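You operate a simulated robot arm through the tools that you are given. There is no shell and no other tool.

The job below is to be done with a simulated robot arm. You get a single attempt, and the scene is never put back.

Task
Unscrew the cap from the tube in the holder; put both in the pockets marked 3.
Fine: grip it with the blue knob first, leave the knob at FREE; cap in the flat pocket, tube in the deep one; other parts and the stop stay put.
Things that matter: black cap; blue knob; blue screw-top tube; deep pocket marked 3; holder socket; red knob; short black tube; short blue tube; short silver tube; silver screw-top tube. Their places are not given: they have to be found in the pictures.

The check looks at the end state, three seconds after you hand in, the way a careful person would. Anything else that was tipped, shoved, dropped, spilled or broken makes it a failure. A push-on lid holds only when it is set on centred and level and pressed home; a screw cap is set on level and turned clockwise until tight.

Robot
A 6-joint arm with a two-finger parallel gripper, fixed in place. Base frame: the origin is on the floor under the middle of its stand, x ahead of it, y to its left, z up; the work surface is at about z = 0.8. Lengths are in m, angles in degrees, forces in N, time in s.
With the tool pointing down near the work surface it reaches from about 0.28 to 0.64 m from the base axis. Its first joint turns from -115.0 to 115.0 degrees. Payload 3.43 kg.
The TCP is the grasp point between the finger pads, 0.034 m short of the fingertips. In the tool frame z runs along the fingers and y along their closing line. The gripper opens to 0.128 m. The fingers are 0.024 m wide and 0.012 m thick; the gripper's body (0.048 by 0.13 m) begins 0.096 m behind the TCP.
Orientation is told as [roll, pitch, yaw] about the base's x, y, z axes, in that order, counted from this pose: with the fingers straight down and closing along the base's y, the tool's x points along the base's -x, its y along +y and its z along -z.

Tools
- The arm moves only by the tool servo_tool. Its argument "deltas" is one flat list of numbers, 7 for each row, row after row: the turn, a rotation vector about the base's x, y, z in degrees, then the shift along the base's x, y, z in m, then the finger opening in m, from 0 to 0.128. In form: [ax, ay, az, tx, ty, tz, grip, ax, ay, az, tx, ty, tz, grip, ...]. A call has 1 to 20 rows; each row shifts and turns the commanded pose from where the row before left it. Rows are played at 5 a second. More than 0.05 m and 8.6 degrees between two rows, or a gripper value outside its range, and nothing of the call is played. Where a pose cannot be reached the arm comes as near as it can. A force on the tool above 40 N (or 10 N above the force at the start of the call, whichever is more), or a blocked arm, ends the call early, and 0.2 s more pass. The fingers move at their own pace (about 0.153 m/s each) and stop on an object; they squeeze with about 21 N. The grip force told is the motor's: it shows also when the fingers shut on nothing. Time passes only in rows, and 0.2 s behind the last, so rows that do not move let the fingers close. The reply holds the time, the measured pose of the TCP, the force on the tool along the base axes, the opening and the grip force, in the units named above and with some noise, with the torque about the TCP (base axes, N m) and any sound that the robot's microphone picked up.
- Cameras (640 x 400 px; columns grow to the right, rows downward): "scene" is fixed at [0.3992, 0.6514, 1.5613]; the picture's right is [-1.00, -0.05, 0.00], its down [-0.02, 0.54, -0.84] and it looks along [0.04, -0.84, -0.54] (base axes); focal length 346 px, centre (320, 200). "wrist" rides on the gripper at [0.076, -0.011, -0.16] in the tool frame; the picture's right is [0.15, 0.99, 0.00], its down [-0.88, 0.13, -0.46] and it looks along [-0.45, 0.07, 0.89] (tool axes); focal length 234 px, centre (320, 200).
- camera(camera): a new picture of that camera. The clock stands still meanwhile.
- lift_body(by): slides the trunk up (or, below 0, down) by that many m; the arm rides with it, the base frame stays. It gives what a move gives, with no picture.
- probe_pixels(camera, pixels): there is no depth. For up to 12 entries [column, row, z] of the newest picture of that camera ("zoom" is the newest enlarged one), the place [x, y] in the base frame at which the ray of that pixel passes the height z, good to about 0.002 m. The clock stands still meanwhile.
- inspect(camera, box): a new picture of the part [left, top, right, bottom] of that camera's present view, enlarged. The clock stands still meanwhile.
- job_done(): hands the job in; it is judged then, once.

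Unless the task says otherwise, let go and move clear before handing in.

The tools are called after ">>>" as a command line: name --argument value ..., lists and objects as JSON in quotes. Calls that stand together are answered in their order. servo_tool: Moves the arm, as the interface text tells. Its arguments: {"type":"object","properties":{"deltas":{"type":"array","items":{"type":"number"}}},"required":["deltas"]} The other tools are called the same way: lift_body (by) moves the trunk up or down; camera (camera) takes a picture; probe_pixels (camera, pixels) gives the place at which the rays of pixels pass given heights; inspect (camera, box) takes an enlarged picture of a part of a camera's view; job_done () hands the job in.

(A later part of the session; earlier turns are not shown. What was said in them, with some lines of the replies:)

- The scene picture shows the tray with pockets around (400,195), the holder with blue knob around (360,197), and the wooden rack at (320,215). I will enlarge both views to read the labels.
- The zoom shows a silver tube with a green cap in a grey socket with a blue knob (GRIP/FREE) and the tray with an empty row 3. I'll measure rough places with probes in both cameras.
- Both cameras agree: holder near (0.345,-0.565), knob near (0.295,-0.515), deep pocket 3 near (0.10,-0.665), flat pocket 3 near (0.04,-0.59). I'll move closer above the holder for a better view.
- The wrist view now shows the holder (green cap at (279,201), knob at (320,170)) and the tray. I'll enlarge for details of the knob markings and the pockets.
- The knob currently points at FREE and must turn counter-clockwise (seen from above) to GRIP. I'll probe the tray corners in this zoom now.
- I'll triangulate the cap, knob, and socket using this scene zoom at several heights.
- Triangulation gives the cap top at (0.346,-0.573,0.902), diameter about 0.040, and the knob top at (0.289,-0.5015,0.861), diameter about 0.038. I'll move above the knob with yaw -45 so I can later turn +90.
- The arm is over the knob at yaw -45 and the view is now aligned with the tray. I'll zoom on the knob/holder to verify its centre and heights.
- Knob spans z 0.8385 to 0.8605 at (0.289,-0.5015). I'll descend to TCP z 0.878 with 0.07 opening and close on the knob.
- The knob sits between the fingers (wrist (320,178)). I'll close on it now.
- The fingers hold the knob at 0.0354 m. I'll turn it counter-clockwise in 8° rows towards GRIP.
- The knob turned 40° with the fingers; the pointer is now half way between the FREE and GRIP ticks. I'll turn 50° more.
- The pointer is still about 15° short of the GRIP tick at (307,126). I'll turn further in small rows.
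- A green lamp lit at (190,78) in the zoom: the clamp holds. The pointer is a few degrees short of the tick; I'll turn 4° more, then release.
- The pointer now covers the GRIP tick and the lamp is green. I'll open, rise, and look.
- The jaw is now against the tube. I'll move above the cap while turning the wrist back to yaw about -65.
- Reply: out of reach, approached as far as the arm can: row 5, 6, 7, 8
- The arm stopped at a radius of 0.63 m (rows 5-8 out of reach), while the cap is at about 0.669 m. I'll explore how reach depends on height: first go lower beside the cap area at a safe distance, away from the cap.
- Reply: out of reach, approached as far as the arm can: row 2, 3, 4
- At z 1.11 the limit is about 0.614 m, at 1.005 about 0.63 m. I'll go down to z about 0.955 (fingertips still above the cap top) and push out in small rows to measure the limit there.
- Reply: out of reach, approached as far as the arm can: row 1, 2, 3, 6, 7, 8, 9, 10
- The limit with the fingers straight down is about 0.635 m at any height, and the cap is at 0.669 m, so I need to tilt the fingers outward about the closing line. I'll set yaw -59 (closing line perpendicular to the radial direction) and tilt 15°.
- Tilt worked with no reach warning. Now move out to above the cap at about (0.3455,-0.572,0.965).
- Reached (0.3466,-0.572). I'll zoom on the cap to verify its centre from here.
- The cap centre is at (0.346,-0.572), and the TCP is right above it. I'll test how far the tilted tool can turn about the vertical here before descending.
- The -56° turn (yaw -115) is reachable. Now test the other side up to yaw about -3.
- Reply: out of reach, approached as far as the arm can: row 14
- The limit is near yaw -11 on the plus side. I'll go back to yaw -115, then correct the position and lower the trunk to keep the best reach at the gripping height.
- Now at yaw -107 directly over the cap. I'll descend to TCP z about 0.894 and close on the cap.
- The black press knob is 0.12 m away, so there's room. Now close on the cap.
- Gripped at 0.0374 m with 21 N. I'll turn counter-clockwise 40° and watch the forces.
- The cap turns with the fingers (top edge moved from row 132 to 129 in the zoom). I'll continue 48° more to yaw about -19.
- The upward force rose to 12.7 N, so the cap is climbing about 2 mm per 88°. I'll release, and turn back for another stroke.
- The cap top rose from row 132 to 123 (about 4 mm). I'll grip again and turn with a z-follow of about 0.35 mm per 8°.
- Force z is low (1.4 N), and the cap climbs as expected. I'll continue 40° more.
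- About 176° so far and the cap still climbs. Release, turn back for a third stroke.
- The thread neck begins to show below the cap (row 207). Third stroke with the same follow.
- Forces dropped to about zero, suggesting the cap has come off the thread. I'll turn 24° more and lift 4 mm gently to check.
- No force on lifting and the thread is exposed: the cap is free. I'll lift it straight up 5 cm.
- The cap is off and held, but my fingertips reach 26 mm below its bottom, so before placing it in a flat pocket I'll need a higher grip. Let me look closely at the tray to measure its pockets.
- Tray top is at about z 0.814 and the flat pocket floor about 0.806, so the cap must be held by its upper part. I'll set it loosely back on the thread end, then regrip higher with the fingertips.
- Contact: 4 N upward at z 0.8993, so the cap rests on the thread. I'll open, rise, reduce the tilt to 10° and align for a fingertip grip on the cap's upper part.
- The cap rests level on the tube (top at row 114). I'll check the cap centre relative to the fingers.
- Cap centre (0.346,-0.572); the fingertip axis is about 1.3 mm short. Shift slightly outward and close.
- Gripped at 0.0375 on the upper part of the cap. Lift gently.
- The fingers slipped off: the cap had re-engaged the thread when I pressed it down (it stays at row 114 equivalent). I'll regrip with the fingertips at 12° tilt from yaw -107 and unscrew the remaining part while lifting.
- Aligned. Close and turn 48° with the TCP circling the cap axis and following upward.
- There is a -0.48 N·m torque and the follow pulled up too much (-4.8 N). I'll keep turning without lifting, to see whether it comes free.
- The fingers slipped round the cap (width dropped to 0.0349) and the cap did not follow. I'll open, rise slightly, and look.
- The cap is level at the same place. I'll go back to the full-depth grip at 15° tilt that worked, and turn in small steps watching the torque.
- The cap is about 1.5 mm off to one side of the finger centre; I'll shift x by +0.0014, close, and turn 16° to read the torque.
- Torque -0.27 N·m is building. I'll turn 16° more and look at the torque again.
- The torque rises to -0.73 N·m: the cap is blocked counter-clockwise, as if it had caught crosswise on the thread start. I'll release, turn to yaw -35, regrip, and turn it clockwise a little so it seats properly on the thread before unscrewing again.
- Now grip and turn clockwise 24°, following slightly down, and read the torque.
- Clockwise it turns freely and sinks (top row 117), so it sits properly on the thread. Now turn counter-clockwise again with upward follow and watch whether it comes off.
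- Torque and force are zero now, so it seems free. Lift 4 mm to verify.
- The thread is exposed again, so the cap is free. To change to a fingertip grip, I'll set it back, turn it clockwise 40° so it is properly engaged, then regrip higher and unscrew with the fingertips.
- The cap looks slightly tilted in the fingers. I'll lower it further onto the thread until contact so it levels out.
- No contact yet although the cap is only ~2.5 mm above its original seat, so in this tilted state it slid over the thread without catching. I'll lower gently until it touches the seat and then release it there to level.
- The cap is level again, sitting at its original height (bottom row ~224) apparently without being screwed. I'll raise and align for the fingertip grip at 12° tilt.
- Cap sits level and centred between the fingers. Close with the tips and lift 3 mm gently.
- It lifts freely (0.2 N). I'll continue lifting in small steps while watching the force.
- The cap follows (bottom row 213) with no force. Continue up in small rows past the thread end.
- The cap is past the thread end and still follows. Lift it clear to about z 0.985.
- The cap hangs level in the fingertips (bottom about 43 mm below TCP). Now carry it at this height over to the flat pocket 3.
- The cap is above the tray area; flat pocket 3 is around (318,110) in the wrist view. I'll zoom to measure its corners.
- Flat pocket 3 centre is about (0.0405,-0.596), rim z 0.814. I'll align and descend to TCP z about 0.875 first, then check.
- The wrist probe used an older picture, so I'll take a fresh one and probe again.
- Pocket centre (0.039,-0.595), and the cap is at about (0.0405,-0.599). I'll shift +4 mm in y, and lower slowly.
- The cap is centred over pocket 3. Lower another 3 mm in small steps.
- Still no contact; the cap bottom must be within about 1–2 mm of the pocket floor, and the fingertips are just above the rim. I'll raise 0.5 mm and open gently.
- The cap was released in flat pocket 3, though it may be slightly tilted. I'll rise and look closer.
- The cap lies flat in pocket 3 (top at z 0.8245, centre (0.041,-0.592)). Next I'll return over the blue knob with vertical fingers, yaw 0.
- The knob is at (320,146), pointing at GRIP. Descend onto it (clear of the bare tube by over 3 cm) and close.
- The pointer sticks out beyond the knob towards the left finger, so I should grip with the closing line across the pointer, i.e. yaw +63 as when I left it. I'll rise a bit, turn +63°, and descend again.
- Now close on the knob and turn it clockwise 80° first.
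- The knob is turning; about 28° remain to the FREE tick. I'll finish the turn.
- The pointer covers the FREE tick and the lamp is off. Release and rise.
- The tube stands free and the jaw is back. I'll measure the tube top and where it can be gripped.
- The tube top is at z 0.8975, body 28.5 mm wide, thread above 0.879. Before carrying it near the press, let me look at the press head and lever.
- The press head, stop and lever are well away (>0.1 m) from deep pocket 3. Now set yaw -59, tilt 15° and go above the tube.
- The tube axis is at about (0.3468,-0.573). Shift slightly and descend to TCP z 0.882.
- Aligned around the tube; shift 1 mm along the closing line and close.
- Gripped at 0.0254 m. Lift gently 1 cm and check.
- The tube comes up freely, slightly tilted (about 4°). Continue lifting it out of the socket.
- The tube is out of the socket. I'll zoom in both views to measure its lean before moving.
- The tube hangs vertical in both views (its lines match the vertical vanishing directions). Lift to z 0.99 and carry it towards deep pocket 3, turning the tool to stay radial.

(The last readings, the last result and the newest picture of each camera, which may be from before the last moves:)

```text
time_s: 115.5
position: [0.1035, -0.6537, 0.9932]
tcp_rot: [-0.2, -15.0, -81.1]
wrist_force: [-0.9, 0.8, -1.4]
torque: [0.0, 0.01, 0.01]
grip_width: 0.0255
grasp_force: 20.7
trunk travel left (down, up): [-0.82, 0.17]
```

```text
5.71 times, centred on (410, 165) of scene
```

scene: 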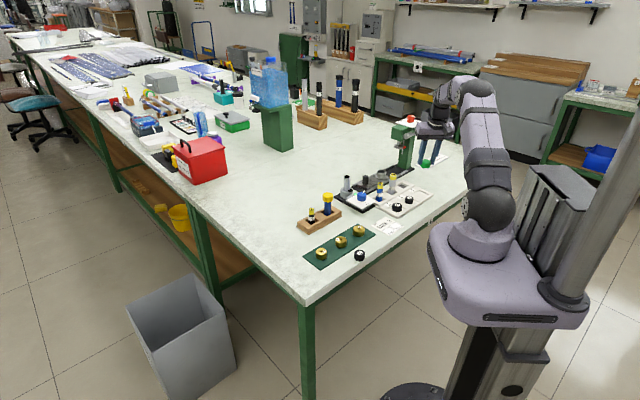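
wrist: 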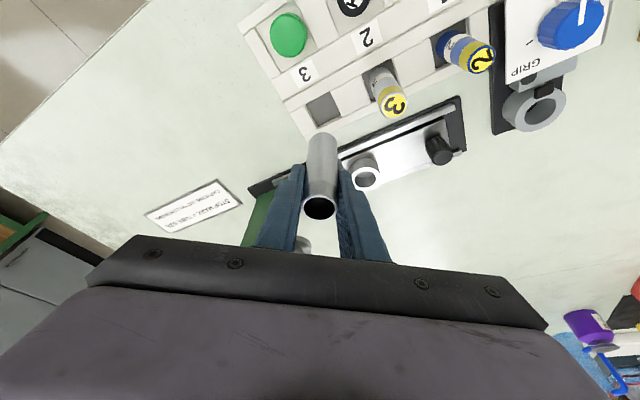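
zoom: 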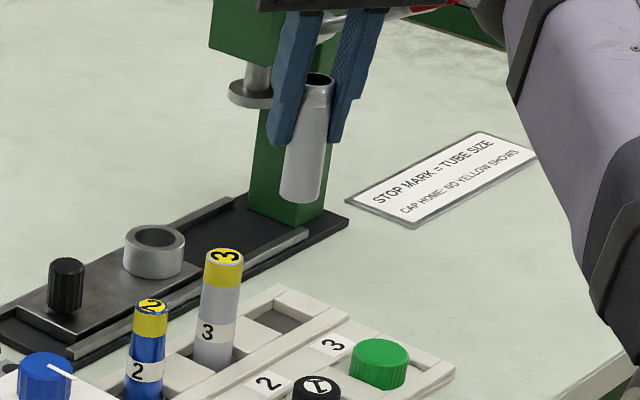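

No contact, tube is near deep pocket 3 (at (323,107) in the wrist view). I'll zoom to measure both.

>>> inspect --camera "wrist" --box '[270, 70, 370, 170]'

>>> probe_pixels --camera "zoom" --pixels '[[320, 200, 0.814]]'

```text
4.00 times, centred on (320, 120) of wrist
```

zoom: 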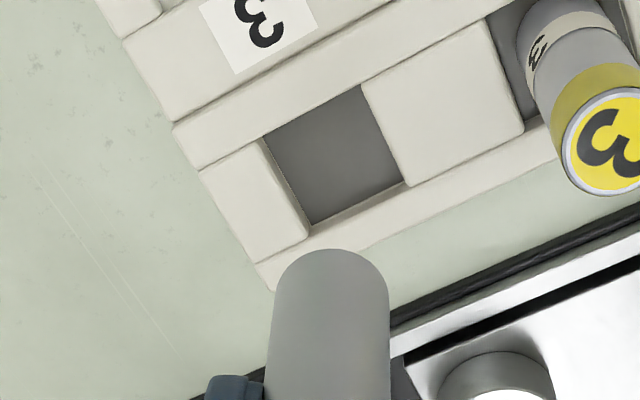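

```text
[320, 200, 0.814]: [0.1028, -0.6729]
```

>>> probe_pixels --camera "zoom" --pixels '[[264, 138, 0.814], [360, 84, 0.814], [411, 187, 0.814], [310, 236, 0.814], [330, 250, 0.911], [275, 300, 0.911], [388, 300, 0.911]]'

>>> inspect --camera "scene" --box '[386, 142, 434, 172]'

```text
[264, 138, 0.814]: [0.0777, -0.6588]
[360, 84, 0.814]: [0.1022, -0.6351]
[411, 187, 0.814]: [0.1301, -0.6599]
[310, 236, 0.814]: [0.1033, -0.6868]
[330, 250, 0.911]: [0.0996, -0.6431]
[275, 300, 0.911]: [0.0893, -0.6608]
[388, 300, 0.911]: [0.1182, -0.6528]
```

```text
13.33 times, centred on (410, 157) of scene
```

zoom: 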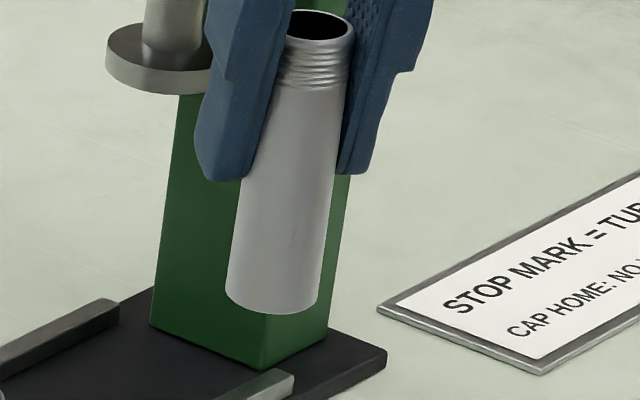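

>>> probe_pixels --camera "zoom" --pixels '[[273, 290, 0.911], [228, 288, 0.911], [318, 296, 0.911], [321, 26, 1.009], [273, 290, 0.915], [321, 26, 1.005]]'

```text
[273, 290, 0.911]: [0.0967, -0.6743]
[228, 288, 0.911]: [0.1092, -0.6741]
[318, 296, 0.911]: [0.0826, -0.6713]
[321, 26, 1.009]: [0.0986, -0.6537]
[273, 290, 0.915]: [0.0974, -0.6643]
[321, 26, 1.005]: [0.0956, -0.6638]
```

Pocket centre measures (0.1033,-0.660) from the wrist. To compare tube and pocket with little parallax, I'll lower the tube until its bottom is about 1 cm above the tray rim.

>>> servo_tool --deltas '[0, 0, 0, 0, -0.004, -0.025, 0.02, 0, 0, 0, 0, 0, -0.025, 0.02, 0, 0, 0, 0, 0, -0.02, 0.02, 0, 0, 0, 0, 0, -0.015, 0.02, 0, 0, 0, 0, 0, 0, 0.02]'

>>> inspect --camera "scene" --box '[380, 155, 428, 195]'

>>> inspect --camera "wrist" --box '[270, 70, 370, 170]'

```text
time_s: 116.7
position: [0.1041, -0.6596, 0.9065]
tcp_rot: [-0.1, -14.9, -81.0]
wrist_force: [0.0, -0.4, -0.9]
torque: [-0.02, 0.01, 0.01]
grip_width: 0.0255
grasp_force: 21.2
trunk travel left (down, up): [-0.82, 0.17]
```

```text
10.00 times, centred on (404, 175) of scene
```

zoom: 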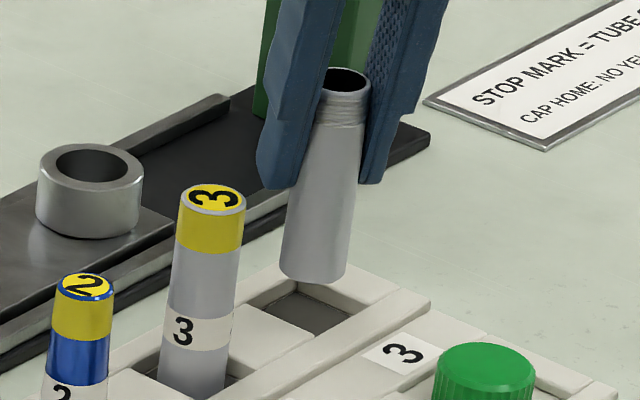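

```text
4.00 times, centred on (320, 120) of wrist
```

zoom: 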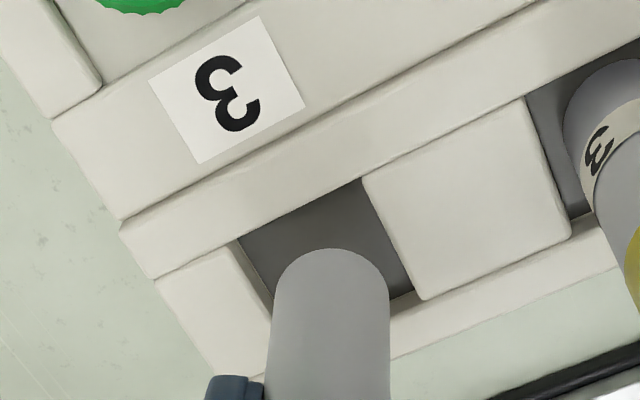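

I'll probe the tube bottom and pocket in the wrist zoom at several heights, then the same in the scene.

>>> probe_pixels --camera "zoom" --pixels '[[237, 240, 0.814], [362, 178, 0.814], [422, 300, 0.814], [330, 248, 0.82], [330, 248, 0.83], [330, 248, 0.84], [273, 290, 0.825], [388, 290, 0.825]]'

>>> inspect --camera "scene" --box '[388, 168, 420, 198]'

```text
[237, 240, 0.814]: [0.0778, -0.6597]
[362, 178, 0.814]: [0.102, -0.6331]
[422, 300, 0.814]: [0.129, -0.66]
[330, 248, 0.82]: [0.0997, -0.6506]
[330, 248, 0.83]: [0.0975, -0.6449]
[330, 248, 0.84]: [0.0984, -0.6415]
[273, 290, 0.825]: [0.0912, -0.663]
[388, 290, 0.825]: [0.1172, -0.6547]
```

```text
13.33 times, centred on (404, 183) of scene
```

zoom: 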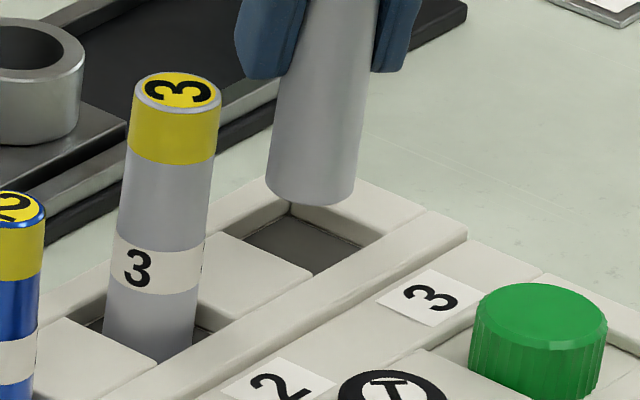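

>>> probe_pixels --camera "zoom" --pixels '[[303, 240, 0.814], [243, 237, 0.814], [363, 243, 0.814], [315, 277, 0.814], [292, 203, 0.814], [311, 183, 0.82], [311, 183, 0.825], [311, 183, 0.83], [311, 183, 0.835], [311, 183, 0.84], [266, 183, 0.83], [356, 188, 0.83]]'

```text
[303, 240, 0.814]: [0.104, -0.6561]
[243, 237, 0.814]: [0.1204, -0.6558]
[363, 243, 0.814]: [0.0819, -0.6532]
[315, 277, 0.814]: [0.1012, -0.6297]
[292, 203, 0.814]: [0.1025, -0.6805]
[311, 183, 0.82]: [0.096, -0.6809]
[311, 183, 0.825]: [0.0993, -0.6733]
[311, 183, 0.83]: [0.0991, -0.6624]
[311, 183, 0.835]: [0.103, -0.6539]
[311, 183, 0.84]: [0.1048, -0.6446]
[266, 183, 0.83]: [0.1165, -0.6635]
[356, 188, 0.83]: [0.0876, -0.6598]
```

Tube bottom is at z about 0.832, centred (0.1005,-0.6585); the pocket centre is (0.1035,-0.660). Shift (+2.5, -1.2) mm and lower 12 mm, then check.

>>> servo_tool --deltas '[0, 0, 0, 0.0025, -0.0012, 0, 0.02, 0, 0, 0, 0, 0, -0.006, 0.02, 0, 0, 0, 0, 0, -0.006, 0.02, 0, 0, 0, 0, 0, 0, 0.02]'

>>> inspect --camera "scene" --box '[388, 168, 420, 198]'

>>> inspect --camera "wrist" --box '[270, 80, 370, 180]'

```text
time_s: 117.7
position: [0.1069, -0.6596, 0.8939]
tcp_rot: [-0.1, -15.0, -81.0]
wrist_force: [0.6, 0.1, -1.8]
torque: [-0.04, -0.02, -0.01]
grip_width: 0.0254
grasp_force: 21.2
trunk travel left (down, up): [-0.82, 0.17]
```

```text
13.33 times, centred on (404, 183) of scene
```

zoom: 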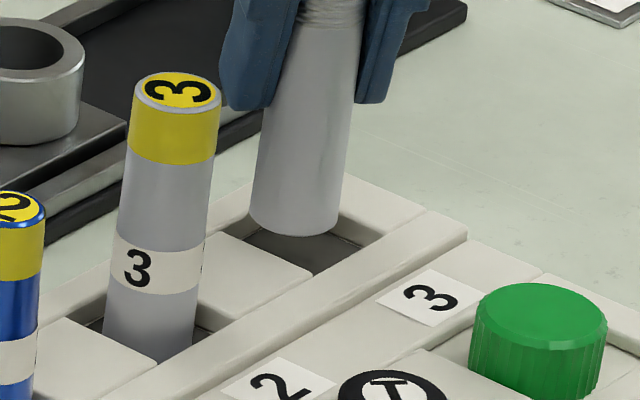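

```text
4.00 times, centred on (320, 130) of wrist
```

zoom: 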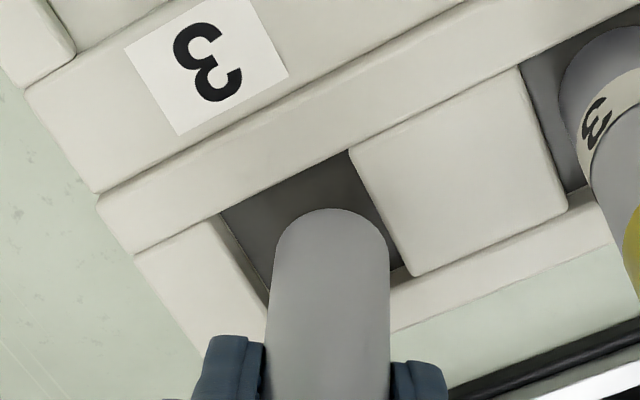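

Both views now suggest the tube is about 4 mm too far in +x. I'll probe precisely before lowering further.

>>> probe_pixels --camera "zoom" --pixels '[[220, 215, 0.813], [349, 150, 0.813], [410, 277, 0.813], [330, 208, 0.815], [330, 208, 0.82], [330, 208, 0.825], [272, 248, 0.82], [389, 248, 0.82], [330, 248, 0.82]]'

>>> inspect --camera "scene" --box '[388, 168, 420, 198]'

```text
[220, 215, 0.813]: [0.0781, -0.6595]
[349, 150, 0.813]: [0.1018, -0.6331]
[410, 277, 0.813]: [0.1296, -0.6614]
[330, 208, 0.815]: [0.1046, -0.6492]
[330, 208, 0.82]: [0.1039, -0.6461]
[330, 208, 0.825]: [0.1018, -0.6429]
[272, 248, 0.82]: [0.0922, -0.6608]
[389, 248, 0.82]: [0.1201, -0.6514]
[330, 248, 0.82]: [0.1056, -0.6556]
```

```text
13.33 times, centred on (404, 183) of scene
```

zoom: 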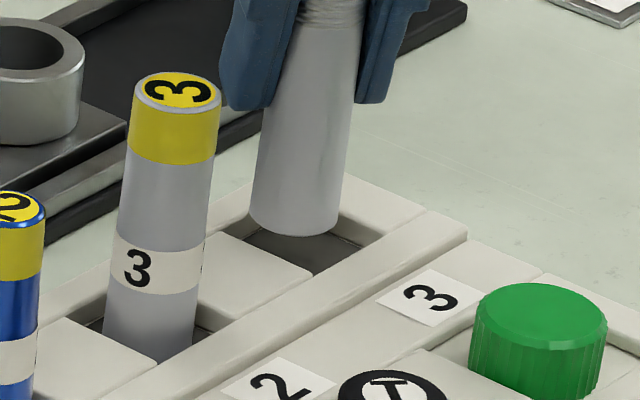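

>>> probe_pixels --camera "zoom" --pixels '[[293, 212, 0.815], [293, 212, 0.82], [293, 212, 0.825], [249, 212, 0.82], [338, 216, 0.82], [243, 237, 0.813], [363, 243, 0.813], [303, 240, 0.813], [293, 236, 0.82]]'

```text
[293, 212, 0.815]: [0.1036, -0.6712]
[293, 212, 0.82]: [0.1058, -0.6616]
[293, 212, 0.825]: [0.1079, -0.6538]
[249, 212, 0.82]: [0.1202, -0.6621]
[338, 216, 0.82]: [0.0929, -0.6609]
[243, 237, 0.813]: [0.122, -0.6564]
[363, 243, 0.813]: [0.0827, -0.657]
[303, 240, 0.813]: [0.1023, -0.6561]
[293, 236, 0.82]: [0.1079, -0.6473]
```

Tube bottom at (0.106,-0.6605), pocket (0.1032,-0.660): shift x by -2.7 mm and lower in small steps watching force.

>>> servo_tool --deltas '[0, 0, 0, -0.0027, 0.0003, 0, 0.02, 0, 0, 0, 0, 0, -0.003, 0.02, 0, 0, 0, 0, 0, -0.003, 0.02, 0, 0, 0, 0, 0, 0, 0.02]'

>>> inspect --camera "scene" --box '[388, 168, 420, 198]'

>>> inspect --camera "wrist" --box '[270, 80, 370, 180]'

```text
time_s: 118.7
position: [0.1045, -0.6599, 0.8891]
tcp_rot: [-0.1, -15.1, -81.0]
wrist_force: [-0.3, -0.6, 0.1]
torque: [0.0, 0.01, -0.02]
grip_width: 0.0254
grasp_force: 20.7
trunk travel left (down, up): [-0.82, 0.17]
```

```text
13.33 times, centred on (404, 183) of scene
```

zoom: 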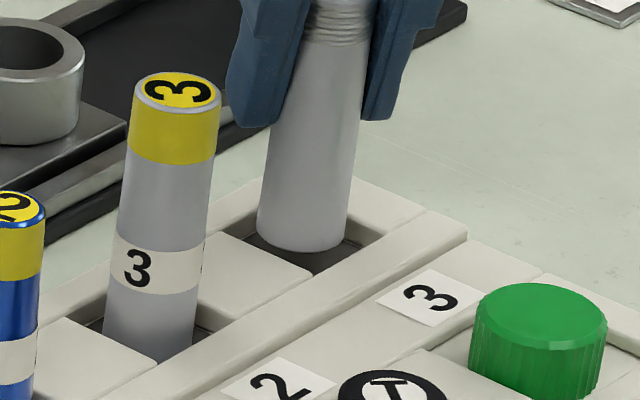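

```text
4.00 times, centred on (320, 130) of wrist
```

zoom: 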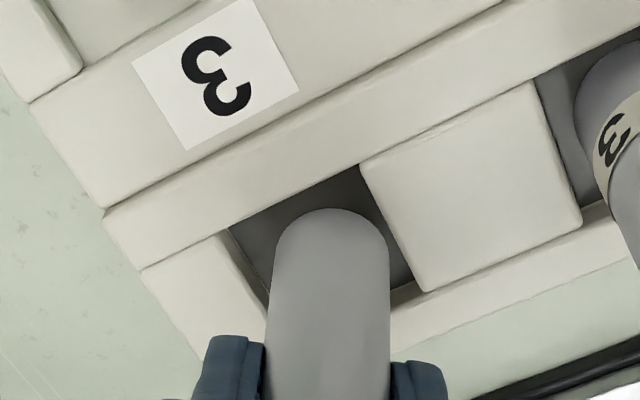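

The tube bottom is at the rim level and sits inside the pocket outline in both views. Lower in 2 mm steps, watching the force.

>>> servo_tool --deltas '[0, 0, 0, 0, 0.0008, -0.0015, 0.02, 0, 0, 0, 0, 0, -0.0015, 0.02, 0, 0, 0, 0, 0, 0, 0.02]'

```text
time_s: 119.5
position: [0.1048, -0.6595, 0.8852]
tcp_rot: [-0.1, -14.9, -81.0]
wrist_force: [0.3, 0.2, -0.9]
torque: [-0.01, -0.01, 0.0]
grip_width: 0.0253
grasp_force: 20.9
trunk travel left (down, up): [-0.82, 0.17]
```

>>> servo_tool --deltas '[0, 0, 0, 0, 0, -0.0015, 0.02, 0, 0, 0, 0, 0, -0.0015, 0.02, 0, 0, 0, 0, 0, 0, 0.02]'

>>> inspect --camera "scene" --box '[388, 168, 420, 198]'

```text
time_s: 120.3
position: [0.103, -0.6589, 0.8832]
tcp_rot: [-0.1, -15.0, -81.0]
wrist_force: [0.9, -0.1, -0.6]
torque: [-0.05, 0.0, 0.02]
grip_width: 0.0255
grasp_force: 21.0
trunk travel left (down, up): [-0.82, 0.17]
```

```text
13.33 times, centred on (404, 183) of scene
```

zoom: 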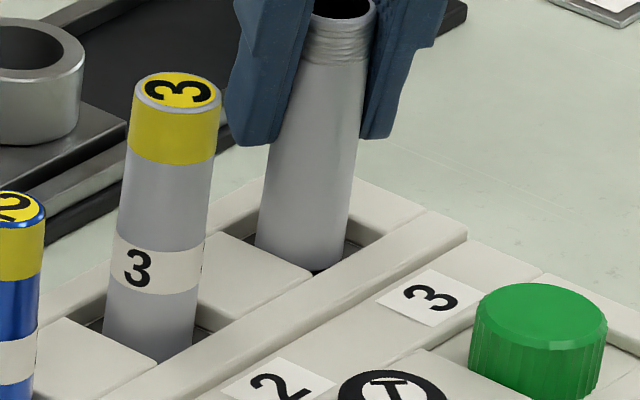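

The tube bottom is inside the deep pocket. Continue down until it touches the floor.

>>> servo_tool --deltas '[0, 0, 0, 0, 0, -0.0015, 0.02, 0, 0, 0, 0, 0, -0.0015, 0.02, 0, 0, 0, 0, 0, 0, 0.02]'

```text
time_s: 121.1
position: [0.105, -0.6585, 0.879]
tcp_rot: [-0.1, -15.0, -81.0]
wrist_force: [-0.3, 0.9, -1.3]
torque: [0.02, -0.01, 0.02]
grip_width: 0.0251
grasp_force: 21.4
trunk travel left (down, up): [-0.82, 0.17]
```

>>> servo_tool --deltas '[0, 0, 0, 0, 0, -0.001, 0.02, 0, 0, 0, 0, 0, -0.001, 0.02, 0, 0, 0, 0, 0, 0, 0.02]'

>>> inspect --camera "scene" --box '[388, 168, 420, 198]'

```text
time_s: 121.9
position: [0.1045, -0.6582, 0.8789]
tcp_rot: [-0.1, -15.2, -81.0]
wrist_force: [0.2, 0.9, 3.2]
torque: [0.12, 0.01, 0.0]
grip_width: 0.0255
grasp_force: 20.5
trunk travel left (down, up): [-0.82, 0.17]
```

```text
13.33 times, centred on (404, 183) of scene
```

zoom: 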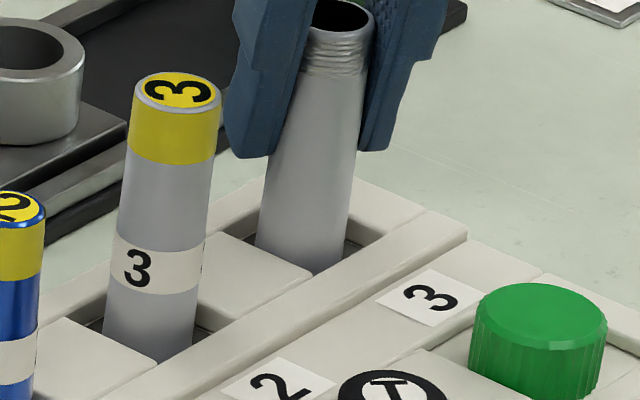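

Contact: 3.2 N upward at TCP z 0.879. I'll check the wrist view to be sure the tube stands on the pocket floor and not on an edge.

>>> inspect --camera "wrist" --box '[270, 90, 370, 190]'

```text
4.00 times, centred on (320, 140) of wrist
```

zoom: 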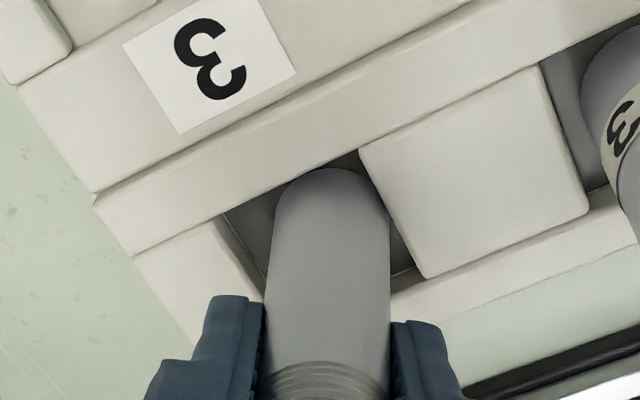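

The tube seems close to the divider on the upper-right side of the pocket. I'll lift 2 mm, shift about (-1.2,-1.8) mm to centre it, and lower again to contact.

>>> servo_tool --deltas '[0, 0, 0, 0, 0, 0.002, 0.02, 0, 0, 0, -0.0012, -0.0018, 0, 0.02, 0, 0, 0, 0, 0, -0.001, 0.02, 0, 0, 0, 0, 0, -0.001, 0.02, 0, 0, 0, 0, 0, 0, 0.02]'

>>> inspect --camera "wrist" --box '[270, 90, 370, 190]'

>>> inspect --camera "scene" --box '[388, 168, 420, 198]'

```text
time_s: 123.1
position: [0.1031, -0.6602, 0.8789]
tcp_rot: [-0.1, -14.9, -81.0]
wrist_force: [-0.2, 0.5, -0.8]
torque: [-0.01, 0.01, 0.03]
grip_width: 0.0255
grasp_force: 21.0
trunk travel left (down, up): [-0.82, 0.17]
```

```text
4.00 times, centred on (320, 140) of wrist
```

zoom: 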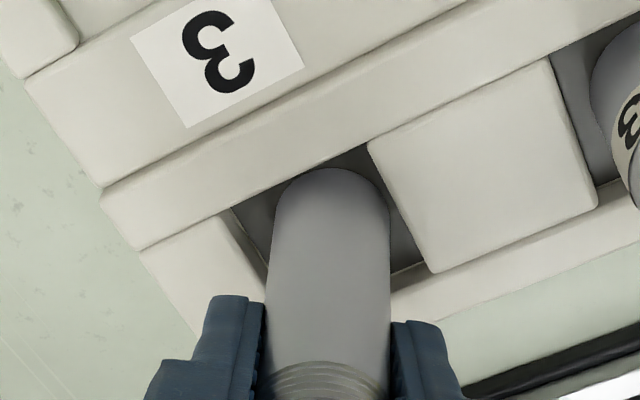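

```text
13.33 times, centred on (404, 183) of scene
```

zoom: 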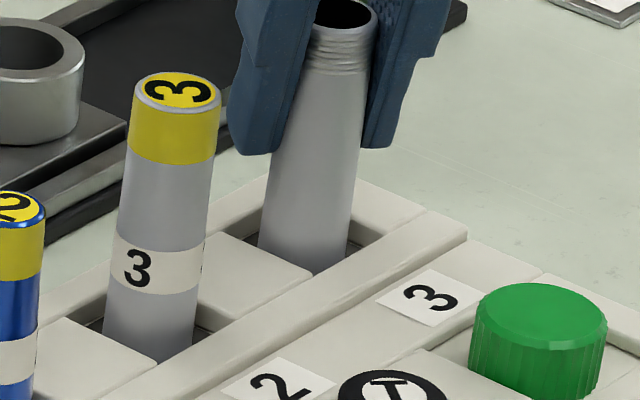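

Better centred and no contact yet; lower further to the floor.

>>> servo_tool --deltas '[0, 0, 0, 0, 0, -0.001, 0.02, 0, 0, 0, 0, 0, -0.001, 0.02, 0, 0, 0, 0, 0, 0, 0.02]'

```text
time_s: 123.9
position: [0.1031, -0.6606, 0.8781]
tcp_rot: [-0.1, -15.2, -81.0]
wrist_force: [-1.0, 1.8, 8.2]
torque: [0.27, 0.04, -0.01]
grip_width: 0.0257
grasp_force: 20.7
trunk travel left (down, up): [-0.82, 0.17]
```

Contact with 8 N at TCP z 0.878: floor reached. Ease off 0.7 mm and open slowly.

>>> servo_tool --deltas '[0, 0, 0, 0, 0, 0.0008, 0.02, 0, 0, 0, 0, 0, 0, 0.03, 0, 0, 0, 0, 0, 0, 0.04, 0, 0, 0, 0, 0, 0, 0.05, 0, 0, 0, 0, 0, 0, 0.06, 0, 0, 0, 0, 0, 0, 0.06]'

>>> inspect --camera "wrist" --box '[260, 90, 380, 230]'

>>> inspect --camera "scene" --box '[384, 160, 424, 198]'

```text
time_s: 125.3
position: [0.1031, -0.6608, 0.8762]
tcp_rot: [-0.1, -15.0, -81.0]
wrist_force: [0.0, 0.5, -0.2]
torque: [0.02, 0.01, 0.0]
grip_width: 0.0603
grasp_force: 0.0
trunk travel left (down, up): [-0.82, 0.17]
```

```text
2.86 times, centred on (320, 160) of wrist
```

zoom: 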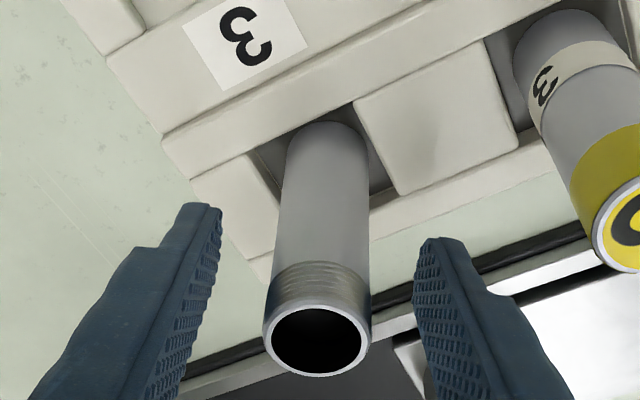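

```text
10.53 times, centred on (404, 179) of scene
```

zoom: 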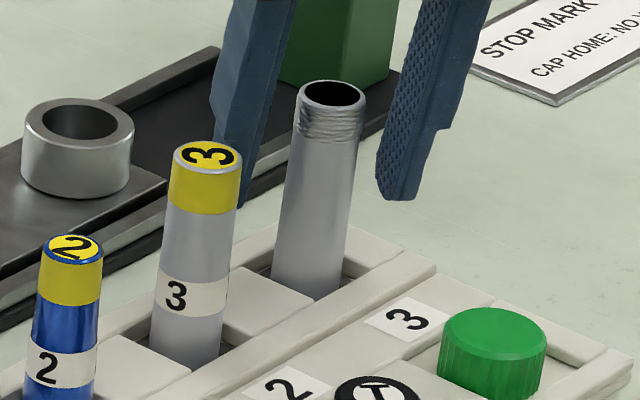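

The tube stands upright in deep pocket 3. Retreat straight up, then inward.

>>> servo_tool --deltas '[0, 0, 0, 0, 0, 0.015, 0.06, 0, 0, 0, 0, 0, 0.025, 0.06, 0, 0, 0, 0, 0, 0.03, 0.06, 0, 0, 0, 0, 0, 0.04, 0.06, 0, 0, 0, 0, 0.03, 0.03, 0.07, 0, 0, 0, 0, 0.04, 0.02, 0.07, 0, 0, 0, 0, 0.04, 0.02, 0.07, 0, 0, 0, 0, 0, 0, 0.07]'

>>> camera --camera "wrist"

>>> camera --camera "scene"

>>> inspect --camera "scene" --box '[300, 150, 440, 270]'

```text
time_s: 127.1
position: [0.1025, -0.5515, 1.0556]
tcp_rot: [-0.1, -14.9, -81.0]
wrist_force: [0.2, 0.4, -0.1]
torque: [0.01, -0.02, -0.02]
grip_width: 0.0701
grasp_force: 0.1
trunk travel left (down, up): [-0.82, 0.17]
```

```text
taken
```

wrist: 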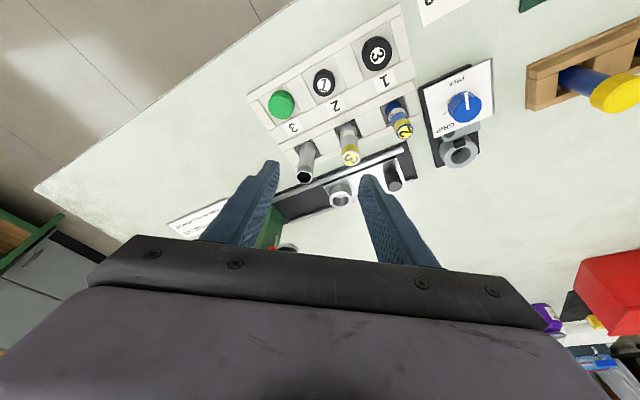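

```text
taken
```

scene: 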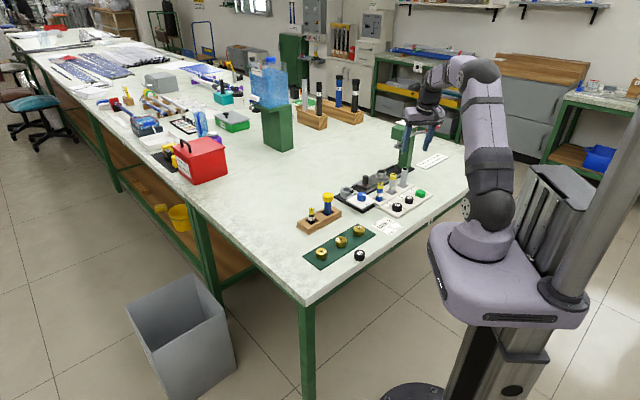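

```text
3.33 times, centred on (370, 210) of scene
```

zoom: 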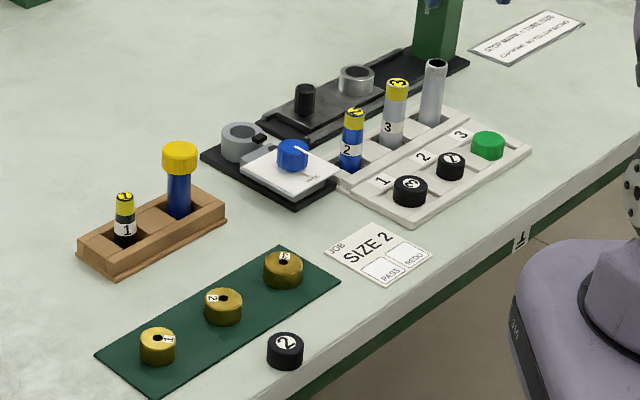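

Cap in flat pocket 3, tube in deep pocket 3, knob at FREE; the other parts look unchanged. I'll back off a bit more and do a last close check of the tray and the press stop.

>>> servo_tool --deltas '[0, 0, 0, 0, 0.03, 0.03, 0.07, 0, 0, 0, 0, 0.03, 0.03, 0.07, 0, 0, 0, 0, 0.03, 0.02, 0.07, 0, 0, 0, 0, 0, 0, 0.07]'

>>> inspect --camera "scene" --box '[384, 165, 432, 205]'

>>> inspect --camera "scene" --box '[376, 100, 456, 160]'

>>> inspect --camera "wrist" --box '[230, 20, 500, 190]'

```text
time_s: 128.1
position: [0.1022, -0.4608, 1.1364]
tcp_rot: [-0.2, -14.8, -81.0]
wrist_force: [-0.2, -0.5, -0.6]
torque: [0.01, -0.01, -0.02]
grip_width: 0.0701
grasp_force: 0.1
trunk travel left (down, up): [-0.82, 0.17]
```

```text
10.00 times, centred on (408, 185) of scene
```

zoom: 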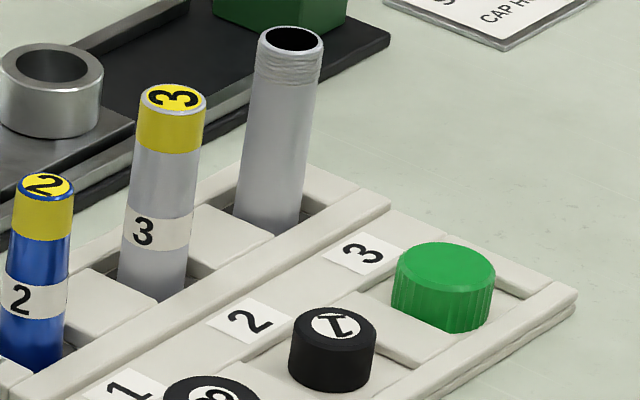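

```text
6.67 times, centred on (416, 130) of scene
```

zoom: 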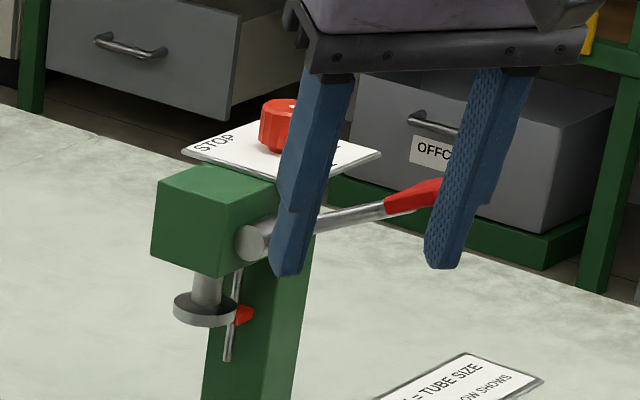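

```text
2.35 times, centred on (365, 105) of wrist
```

zoom: 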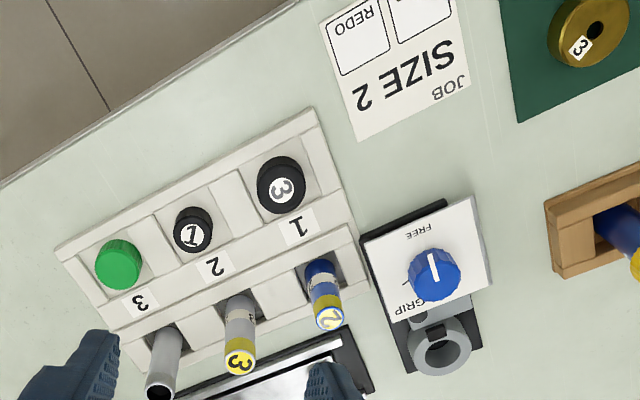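

The close-ups show the tube upright in deep pocket 3 and the cap flat in flat pocket 3. The knob pointer is at FREE, the press and its stop are untouched, and the arm is clear. I'm handing the job in.

>>> job_done

```text
The job is handed in.
```

The job is handed in. The silver tube stands upright in deep pocket 3, its green cap lies flat in flat pocket 3, and the blue knob points at FREE.

- **Clamp:** I turned the blue knob to GRIP before unscrewing. I turned it back to FREE after the cap was off and placed, then lifted the tube out.
- **Cap:** It took a second try. I set it back on the tube to get a higher grip and it caught on the thread, so I had to turn it back slightly and unscrew it again. It ended up level and inside the pocket.
- **Other parts:** In the last pictures the short tubes, black caps, wooden rack and press with its stop all look where they were at the start. No unexpected contact showed in the force readings.

The arm is open and clear of the bench items.
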